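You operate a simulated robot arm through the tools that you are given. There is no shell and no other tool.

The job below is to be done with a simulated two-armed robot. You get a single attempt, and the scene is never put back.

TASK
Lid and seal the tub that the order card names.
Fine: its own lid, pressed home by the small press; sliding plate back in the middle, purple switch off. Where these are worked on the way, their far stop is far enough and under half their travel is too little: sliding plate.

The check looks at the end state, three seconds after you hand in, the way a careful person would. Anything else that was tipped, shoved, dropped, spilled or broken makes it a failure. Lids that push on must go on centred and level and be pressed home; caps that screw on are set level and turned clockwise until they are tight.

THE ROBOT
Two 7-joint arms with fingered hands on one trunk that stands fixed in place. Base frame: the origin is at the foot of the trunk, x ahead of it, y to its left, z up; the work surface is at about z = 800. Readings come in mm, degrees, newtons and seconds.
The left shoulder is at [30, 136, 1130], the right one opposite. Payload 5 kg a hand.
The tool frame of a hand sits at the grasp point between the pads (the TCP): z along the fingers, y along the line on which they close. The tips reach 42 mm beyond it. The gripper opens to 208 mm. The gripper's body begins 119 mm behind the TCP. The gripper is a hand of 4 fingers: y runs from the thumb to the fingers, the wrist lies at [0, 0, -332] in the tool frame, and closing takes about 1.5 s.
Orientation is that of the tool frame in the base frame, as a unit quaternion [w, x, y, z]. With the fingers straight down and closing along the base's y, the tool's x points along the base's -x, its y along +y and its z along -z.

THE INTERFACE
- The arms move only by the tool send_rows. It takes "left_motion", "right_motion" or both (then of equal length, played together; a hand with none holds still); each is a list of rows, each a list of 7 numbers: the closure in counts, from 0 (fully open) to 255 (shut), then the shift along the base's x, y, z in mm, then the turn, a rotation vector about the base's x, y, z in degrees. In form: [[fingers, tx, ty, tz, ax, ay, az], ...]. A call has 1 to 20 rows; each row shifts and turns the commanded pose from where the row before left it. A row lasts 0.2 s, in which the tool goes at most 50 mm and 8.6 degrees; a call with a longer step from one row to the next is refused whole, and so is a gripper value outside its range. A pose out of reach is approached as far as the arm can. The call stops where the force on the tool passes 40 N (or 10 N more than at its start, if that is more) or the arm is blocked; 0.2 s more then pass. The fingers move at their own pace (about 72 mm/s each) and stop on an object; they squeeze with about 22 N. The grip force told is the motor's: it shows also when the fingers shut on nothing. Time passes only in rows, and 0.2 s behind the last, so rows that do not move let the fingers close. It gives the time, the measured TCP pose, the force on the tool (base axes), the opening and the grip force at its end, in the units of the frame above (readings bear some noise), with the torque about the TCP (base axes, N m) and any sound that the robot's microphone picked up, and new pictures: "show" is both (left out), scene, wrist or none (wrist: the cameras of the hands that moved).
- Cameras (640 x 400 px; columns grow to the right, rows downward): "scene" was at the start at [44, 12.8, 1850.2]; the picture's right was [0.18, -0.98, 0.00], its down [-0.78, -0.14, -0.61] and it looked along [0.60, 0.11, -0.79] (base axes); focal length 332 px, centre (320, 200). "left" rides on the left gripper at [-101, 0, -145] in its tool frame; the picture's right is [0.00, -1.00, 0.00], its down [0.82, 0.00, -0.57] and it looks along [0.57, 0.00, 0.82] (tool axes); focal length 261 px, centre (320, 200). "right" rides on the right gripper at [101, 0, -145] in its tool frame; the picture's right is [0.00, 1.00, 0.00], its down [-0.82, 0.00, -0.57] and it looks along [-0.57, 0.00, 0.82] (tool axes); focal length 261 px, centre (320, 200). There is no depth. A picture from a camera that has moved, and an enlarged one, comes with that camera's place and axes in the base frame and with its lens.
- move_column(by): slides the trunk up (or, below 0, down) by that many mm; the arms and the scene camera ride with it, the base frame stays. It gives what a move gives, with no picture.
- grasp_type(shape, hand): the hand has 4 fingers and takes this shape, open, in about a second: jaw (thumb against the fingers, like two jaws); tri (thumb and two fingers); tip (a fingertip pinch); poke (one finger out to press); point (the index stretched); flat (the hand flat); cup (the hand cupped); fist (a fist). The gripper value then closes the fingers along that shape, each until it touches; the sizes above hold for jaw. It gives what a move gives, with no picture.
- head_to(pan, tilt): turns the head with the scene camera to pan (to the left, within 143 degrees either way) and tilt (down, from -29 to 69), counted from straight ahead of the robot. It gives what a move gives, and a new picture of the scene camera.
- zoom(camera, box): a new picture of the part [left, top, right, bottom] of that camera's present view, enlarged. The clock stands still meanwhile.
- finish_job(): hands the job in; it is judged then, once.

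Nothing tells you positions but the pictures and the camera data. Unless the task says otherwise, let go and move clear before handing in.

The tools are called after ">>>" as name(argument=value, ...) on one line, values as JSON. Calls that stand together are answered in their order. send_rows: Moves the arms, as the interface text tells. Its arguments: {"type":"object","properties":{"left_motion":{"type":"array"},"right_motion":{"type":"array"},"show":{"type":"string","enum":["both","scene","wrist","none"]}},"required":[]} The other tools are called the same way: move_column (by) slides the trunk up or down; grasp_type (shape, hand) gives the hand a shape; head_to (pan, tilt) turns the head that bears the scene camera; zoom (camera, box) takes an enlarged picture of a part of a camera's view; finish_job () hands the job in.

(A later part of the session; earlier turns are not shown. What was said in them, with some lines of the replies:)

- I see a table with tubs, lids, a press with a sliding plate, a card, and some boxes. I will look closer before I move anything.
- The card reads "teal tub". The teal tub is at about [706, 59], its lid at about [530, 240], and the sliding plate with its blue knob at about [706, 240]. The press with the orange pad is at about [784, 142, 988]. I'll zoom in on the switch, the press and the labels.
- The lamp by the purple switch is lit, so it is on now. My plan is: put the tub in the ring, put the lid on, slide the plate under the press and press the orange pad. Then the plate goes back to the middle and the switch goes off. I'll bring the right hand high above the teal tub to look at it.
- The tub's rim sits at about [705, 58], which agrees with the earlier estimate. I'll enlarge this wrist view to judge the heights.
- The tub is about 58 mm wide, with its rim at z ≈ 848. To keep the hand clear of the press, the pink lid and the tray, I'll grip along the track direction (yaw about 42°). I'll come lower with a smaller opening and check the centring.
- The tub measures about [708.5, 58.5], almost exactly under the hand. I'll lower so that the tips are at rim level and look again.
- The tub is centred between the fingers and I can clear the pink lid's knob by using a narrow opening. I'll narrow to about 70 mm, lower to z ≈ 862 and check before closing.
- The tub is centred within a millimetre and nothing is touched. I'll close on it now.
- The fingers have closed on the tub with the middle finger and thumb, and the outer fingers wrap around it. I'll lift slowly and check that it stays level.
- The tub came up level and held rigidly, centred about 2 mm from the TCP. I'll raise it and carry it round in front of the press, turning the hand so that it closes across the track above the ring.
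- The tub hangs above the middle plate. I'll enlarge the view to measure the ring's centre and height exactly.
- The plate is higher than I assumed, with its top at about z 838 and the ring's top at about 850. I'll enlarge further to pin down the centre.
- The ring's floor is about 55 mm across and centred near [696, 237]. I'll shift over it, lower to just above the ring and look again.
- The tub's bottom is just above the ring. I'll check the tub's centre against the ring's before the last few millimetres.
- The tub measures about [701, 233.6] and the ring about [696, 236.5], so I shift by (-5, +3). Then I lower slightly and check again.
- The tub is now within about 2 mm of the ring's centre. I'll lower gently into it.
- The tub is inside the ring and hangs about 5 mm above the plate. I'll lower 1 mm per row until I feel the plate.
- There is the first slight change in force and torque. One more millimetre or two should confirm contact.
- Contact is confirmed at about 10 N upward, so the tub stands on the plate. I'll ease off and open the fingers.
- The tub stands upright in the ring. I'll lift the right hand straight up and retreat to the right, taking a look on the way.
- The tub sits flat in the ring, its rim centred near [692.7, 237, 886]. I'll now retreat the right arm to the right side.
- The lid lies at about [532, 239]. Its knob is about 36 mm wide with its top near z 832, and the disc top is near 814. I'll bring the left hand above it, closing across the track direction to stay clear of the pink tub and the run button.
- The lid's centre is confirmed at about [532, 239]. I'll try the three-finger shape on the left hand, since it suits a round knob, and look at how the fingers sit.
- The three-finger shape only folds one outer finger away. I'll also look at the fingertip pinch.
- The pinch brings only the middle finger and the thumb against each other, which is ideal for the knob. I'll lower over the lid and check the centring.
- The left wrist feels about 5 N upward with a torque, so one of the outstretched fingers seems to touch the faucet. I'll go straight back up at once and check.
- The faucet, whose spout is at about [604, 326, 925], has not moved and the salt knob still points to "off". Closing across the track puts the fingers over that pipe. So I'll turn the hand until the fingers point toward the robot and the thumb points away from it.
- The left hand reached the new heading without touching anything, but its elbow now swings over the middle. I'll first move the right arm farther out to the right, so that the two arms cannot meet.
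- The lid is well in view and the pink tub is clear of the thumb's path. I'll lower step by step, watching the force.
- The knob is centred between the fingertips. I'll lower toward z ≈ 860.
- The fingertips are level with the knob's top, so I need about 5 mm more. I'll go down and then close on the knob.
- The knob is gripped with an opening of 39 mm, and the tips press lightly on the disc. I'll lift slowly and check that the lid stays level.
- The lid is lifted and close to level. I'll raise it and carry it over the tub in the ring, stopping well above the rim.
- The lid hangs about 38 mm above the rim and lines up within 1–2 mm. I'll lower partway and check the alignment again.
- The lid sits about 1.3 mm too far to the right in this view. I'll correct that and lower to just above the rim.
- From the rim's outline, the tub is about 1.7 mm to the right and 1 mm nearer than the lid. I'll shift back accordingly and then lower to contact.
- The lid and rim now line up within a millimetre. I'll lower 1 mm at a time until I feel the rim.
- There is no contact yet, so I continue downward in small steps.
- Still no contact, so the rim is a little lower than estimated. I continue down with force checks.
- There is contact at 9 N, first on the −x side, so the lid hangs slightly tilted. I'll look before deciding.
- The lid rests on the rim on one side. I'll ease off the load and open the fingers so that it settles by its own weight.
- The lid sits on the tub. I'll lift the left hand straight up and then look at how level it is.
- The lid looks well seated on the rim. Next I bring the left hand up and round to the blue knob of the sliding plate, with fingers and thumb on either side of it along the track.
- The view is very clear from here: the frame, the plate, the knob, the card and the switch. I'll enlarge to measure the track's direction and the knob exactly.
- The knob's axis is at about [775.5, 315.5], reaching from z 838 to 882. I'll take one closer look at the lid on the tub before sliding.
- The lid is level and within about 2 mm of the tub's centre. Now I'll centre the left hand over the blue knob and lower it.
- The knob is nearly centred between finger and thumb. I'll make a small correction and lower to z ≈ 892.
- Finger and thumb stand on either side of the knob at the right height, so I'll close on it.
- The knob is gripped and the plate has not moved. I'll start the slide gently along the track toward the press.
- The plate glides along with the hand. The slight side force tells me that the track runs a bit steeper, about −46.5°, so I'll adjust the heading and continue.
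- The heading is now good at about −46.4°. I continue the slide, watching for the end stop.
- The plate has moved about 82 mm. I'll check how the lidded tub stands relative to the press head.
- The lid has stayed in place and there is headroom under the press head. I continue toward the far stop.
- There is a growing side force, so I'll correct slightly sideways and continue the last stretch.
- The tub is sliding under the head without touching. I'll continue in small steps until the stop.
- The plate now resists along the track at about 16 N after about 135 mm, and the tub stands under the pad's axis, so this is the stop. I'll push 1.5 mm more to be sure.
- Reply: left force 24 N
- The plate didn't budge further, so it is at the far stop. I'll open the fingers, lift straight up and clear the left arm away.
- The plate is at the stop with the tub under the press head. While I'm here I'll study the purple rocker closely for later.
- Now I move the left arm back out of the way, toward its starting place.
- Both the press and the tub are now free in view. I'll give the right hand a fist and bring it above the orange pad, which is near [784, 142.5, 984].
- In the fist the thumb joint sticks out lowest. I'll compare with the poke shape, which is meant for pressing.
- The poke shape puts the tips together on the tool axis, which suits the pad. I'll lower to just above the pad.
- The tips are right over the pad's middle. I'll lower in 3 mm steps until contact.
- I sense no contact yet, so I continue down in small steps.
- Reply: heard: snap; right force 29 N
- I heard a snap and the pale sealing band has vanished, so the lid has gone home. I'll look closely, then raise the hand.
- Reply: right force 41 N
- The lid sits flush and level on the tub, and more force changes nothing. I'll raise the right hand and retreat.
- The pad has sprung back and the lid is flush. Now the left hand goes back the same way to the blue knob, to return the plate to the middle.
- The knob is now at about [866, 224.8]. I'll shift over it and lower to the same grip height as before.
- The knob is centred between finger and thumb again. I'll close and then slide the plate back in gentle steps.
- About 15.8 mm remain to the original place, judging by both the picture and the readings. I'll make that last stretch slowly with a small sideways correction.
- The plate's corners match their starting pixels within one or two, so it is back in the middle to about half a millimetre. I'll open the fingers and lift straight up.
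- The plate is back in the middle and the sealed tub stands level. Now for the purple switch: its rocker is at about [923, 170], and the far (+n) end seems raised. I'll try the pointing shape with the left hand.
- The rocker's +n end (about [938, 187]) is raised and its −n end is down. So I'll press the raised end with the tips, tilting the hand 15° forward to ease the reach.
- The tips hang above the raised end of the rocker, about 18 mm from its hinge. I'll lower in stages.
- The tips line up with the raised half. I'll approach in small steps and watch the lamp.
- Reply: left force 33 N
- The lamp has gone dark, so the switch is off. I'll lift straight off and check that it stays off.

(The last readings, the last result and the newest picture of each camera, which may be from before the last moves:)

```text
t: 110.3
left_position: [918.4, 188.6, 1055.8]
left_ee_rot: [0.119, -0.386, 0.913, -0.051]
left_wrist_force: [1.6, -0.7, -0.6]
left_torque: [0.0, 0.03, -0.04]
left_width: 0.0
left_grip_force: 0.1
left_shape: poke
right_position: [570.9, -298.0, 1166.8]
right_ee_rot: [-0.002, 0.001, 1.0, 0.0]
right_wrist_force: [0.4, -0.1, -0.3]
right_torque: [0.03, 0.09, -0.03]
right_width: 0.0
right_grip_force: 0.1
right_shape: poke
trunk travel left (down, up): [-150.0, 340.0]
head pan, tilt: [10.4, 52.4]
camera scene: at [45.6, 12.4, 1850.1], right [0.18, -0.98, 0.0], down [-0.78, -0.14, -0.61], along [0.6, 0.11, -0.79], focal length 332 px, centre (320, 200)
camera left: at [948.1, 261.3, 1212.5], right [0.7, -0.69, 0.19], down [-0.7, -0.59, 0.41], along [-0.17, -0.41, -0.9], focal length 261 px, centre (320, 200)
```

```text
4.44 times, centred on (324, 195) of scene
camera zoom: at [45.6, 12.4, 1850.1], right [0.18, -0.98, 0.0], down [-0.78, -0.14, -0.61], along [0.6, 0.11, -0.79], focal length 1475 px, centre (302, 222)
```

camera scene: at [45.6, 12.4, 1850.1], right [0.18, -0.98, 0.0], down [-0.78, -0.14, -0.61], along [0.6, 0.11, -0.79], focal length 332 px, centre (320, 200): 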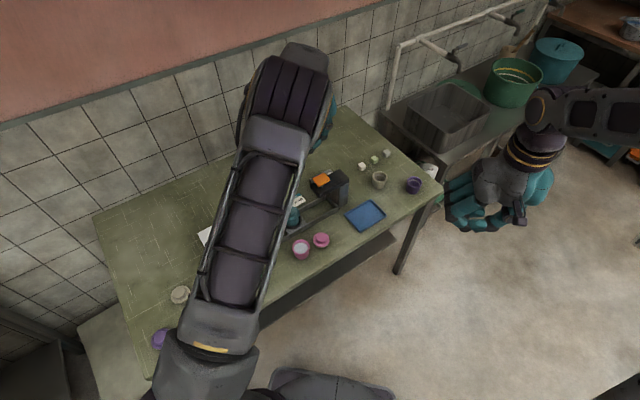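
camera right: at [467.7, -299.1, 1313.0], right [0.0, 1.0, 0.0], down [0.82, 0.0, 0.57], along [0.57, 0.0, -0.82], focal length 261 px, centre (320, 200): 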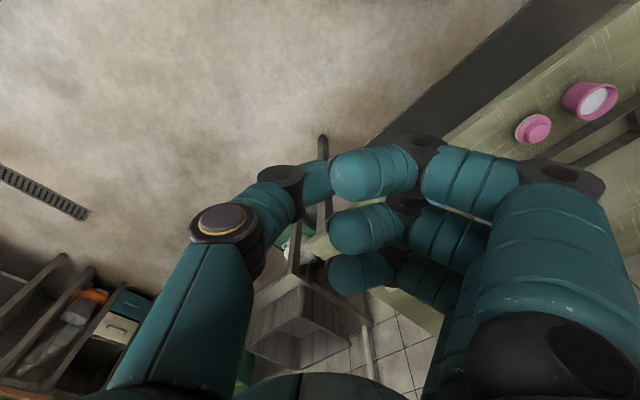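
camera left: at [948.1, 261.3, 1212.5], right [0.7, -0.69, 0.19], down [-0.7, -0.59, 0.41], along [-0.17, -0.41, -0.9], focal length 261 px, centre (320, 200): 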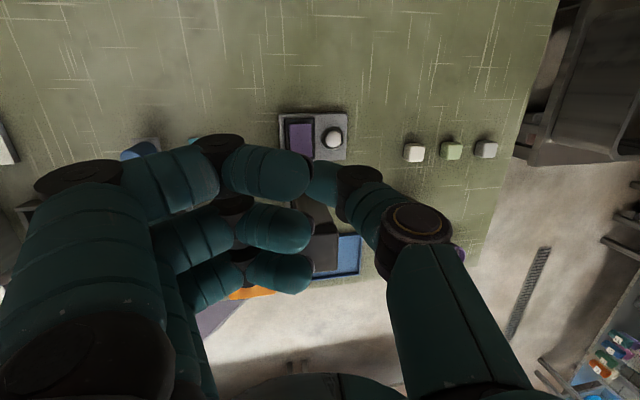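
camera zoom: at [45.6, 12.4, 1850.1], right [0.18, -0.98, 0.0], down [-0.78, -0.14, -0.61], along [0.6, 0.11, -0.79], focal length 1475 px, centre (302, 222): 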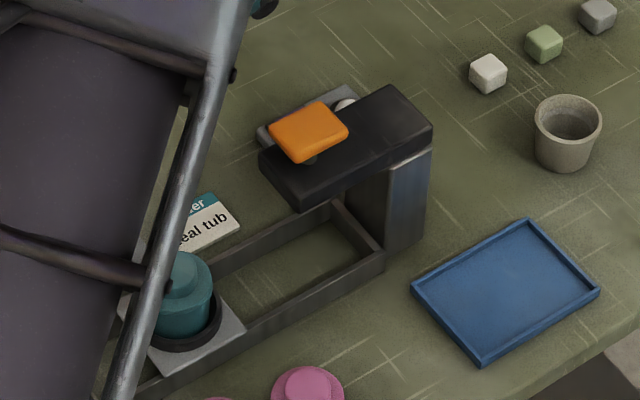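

The switch stays off with the lamp dark. I'll bring the left arm back to its starting area and then inspect everything once more.

>>> send_rows(left_motion=[[255, -10, 5, 30, 0, 5, 0], [255, -10, 5, 30, 0, 5, 0], [255, -15, 10, 20, 0, 5, 0], [255, -34, 25, 10, 0, 0, -5.7], [255, -34, 25, 10, 0, 0, -5.7], [255, -34, 25, 10, 0, 0, -5.7], [255, -34, 25, 10, 0, 0, -5.7], [255, -34, 25, 10, 0, 0, -5.7], [255, -34, 25, 10, 0, 0, -5.7], [255, -34, 25, 10, 0, 0, -5.7], [255, -34, 25, 10, 0, 0, -5.9], [255, -34, 20, 10, 0, 0, 0], [255, -34, 10, 0, 0, 0, 0], [255, -34, 0, 0, 0, 0, 0], [255, 0, 0, 0, 0, 0, 0]], show="both")

>>> zoom(camera="scene", box=[200, 160, 360, 270])

>>> zoom(camera="scene", box=[270, 200, 318, 240])

>>> zoom(camera="scene", box=[300, 140, 460, 240])

>>> zoom(camera="scene", box=[140, 210, 300, 350])

```text
t: 113.5
left_position: [510.2, 434.0, 1223.8]
left_ee_rot: [-0.001, 0.0, 1.0, 0.0]
left_wrist_force: [1.6, -1.1, -0.5]
left_torque: [0.04, 0.12, 0.0]
left_width: 0.0
left_grip_force: 0.1
left_shape: poke
right_position: [571.8, -299.0, 1167.9]
right_ee_rot: [-0.001, 0.001, 1.0, 0.0]
right_wrist_force: [0.2, -1.2, -0.6]
right_torque: [0.03, 0.14, 0.04]
right_width: 0.1
right_grip_force: 0.0
right_shape: poke
trunk travel left (down, up): [-150.0, 340.0]
head pan, tilt: [10.4, 52.4]
camera scene: at [46.0, 12.4, 1850.1], right [0.18, -0.98, 0.0], down [-0.78, -0.14, -0.61], along [0.6, 0.11, -0.79], focal length 332 px, centre (320, 200)
camera left: at [611.3, 436.2, 1368.7], right [0.0, -1.0, 0.0], down [-0.82, 0.0, 0.57], along [-0.57, 0.0, -0.82], focal length 261 px, centre (320, 200)
```

scene: 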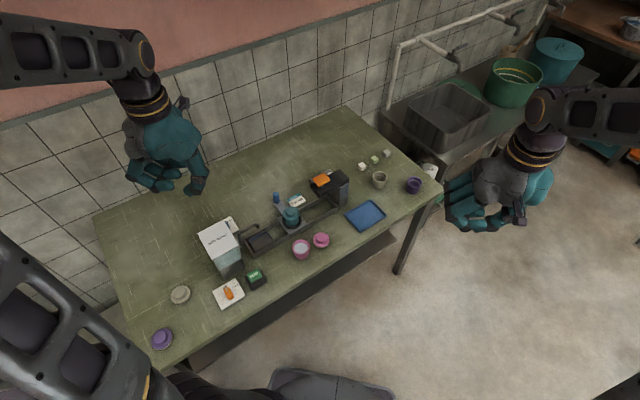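
left: 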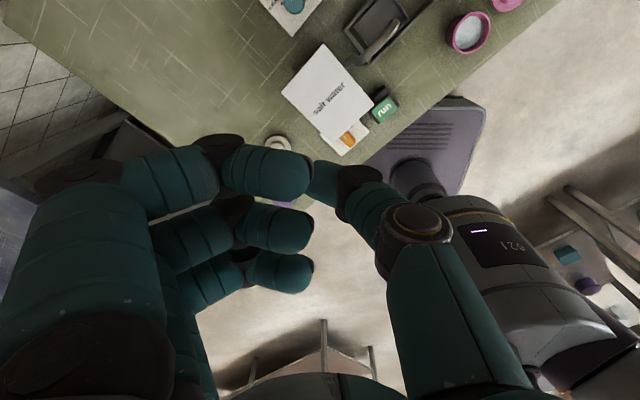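

```text
3.64 times, centred on (280, 215) of scene
camera zoom: at [46.0, 12.4, 1850.1], right [0.18, -0.98, 0.0], down [-0.78, -0.14, -0.61], along [0.6, 0.11, -0.79], focal length 1207 px, centre (466, 146)
```

zoom: 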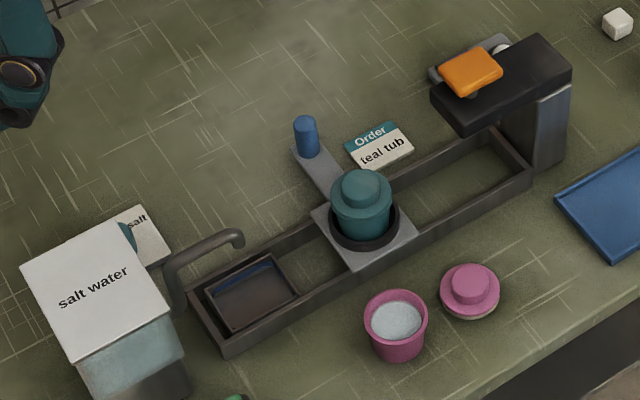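

```text
10.00 times, centred on (294, 220) of scene
camera zoom: at [46.0, 12.4, 1850.1], right [0.18, -0.98, 0.0], down [-0.78, -0.14, -0.61], along [0.6, 0.11, -0.79], focal length 3319 px, centre (580, 0)
```

zoom: 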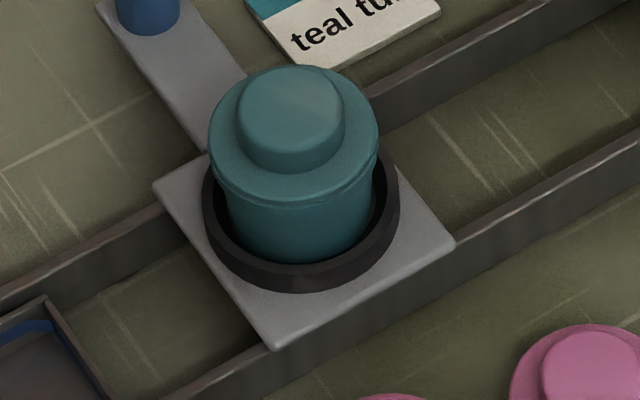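

```text
4.00 times, centred on (380, 190) of scene
camera zoom: at [46.0, 12.4, 1850.1], right [0.18, -0.98, 0.0], down [-0.78, -0.14, -0.61], along [0.6, 0.11, -0.79], focal length 1328 px, centre (80, 240)
```

zoom: 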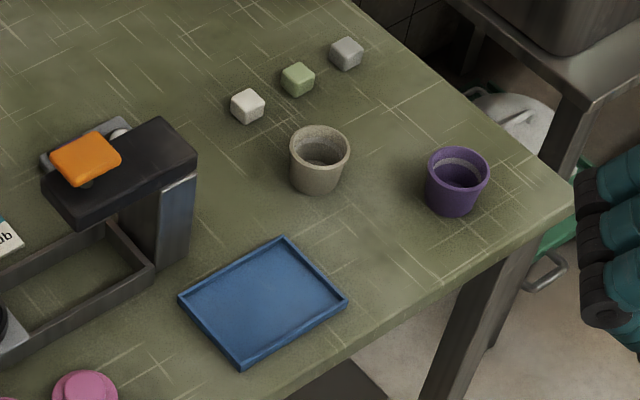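

```text
2.86 times, centred on (220, 280) of scene
camera zoom: at [46.0, 12.4, 1850.1], right [0.18, -0.98, 0.0], down [-0.78, -0.14, -0.61], along [0.6, 0.11, -0.79], focal length 948 px, centre (606, -29)
```

zoom: 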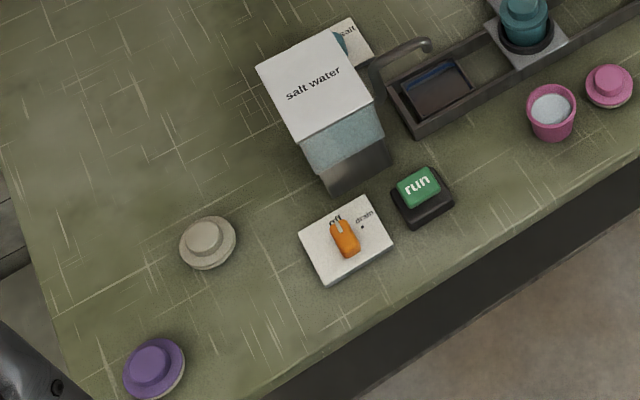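

All checks agree:
- **Tub and lid:** the teal tub stands in the ring with its own lid flush and level.
- **Plate:** it is back on its starting marks.
- **Switch:** the purple switch is off, with its lamp dark.
- **Everything else:** the other items look where they were at the start, and both arms are clear.

I'm handing the job in.

>>> finish_job()

```text
The job is handed in.
```

The teal tub named on the order card now has its own lid on, pressed home by the small press. I heard the snap, and the lid sits flush and level. I've handed the job in, but no verdict came back.

- **Plate:** it went to its far stop under the press. It is now back in the middle, within about half a millimetre of where it started.
- **Switch:** the purple switch is off and its lamp is dark.
- **Tub:** it is still in the plate's ring, since the task named no other place for it.
- **Faucet touch:** on my first approach to the lid, the left hand touched the salt water faucet with about 5 N. I backed off at once, and the pictures show the faucet in the same place as before.
- **Salt knob:** I never felt contact with it, but no early picture shows its pointer, so I can't prove its setting is unchanged.

Every other item I compared with the starting pictures is where it was. Both arms are clear of the table.
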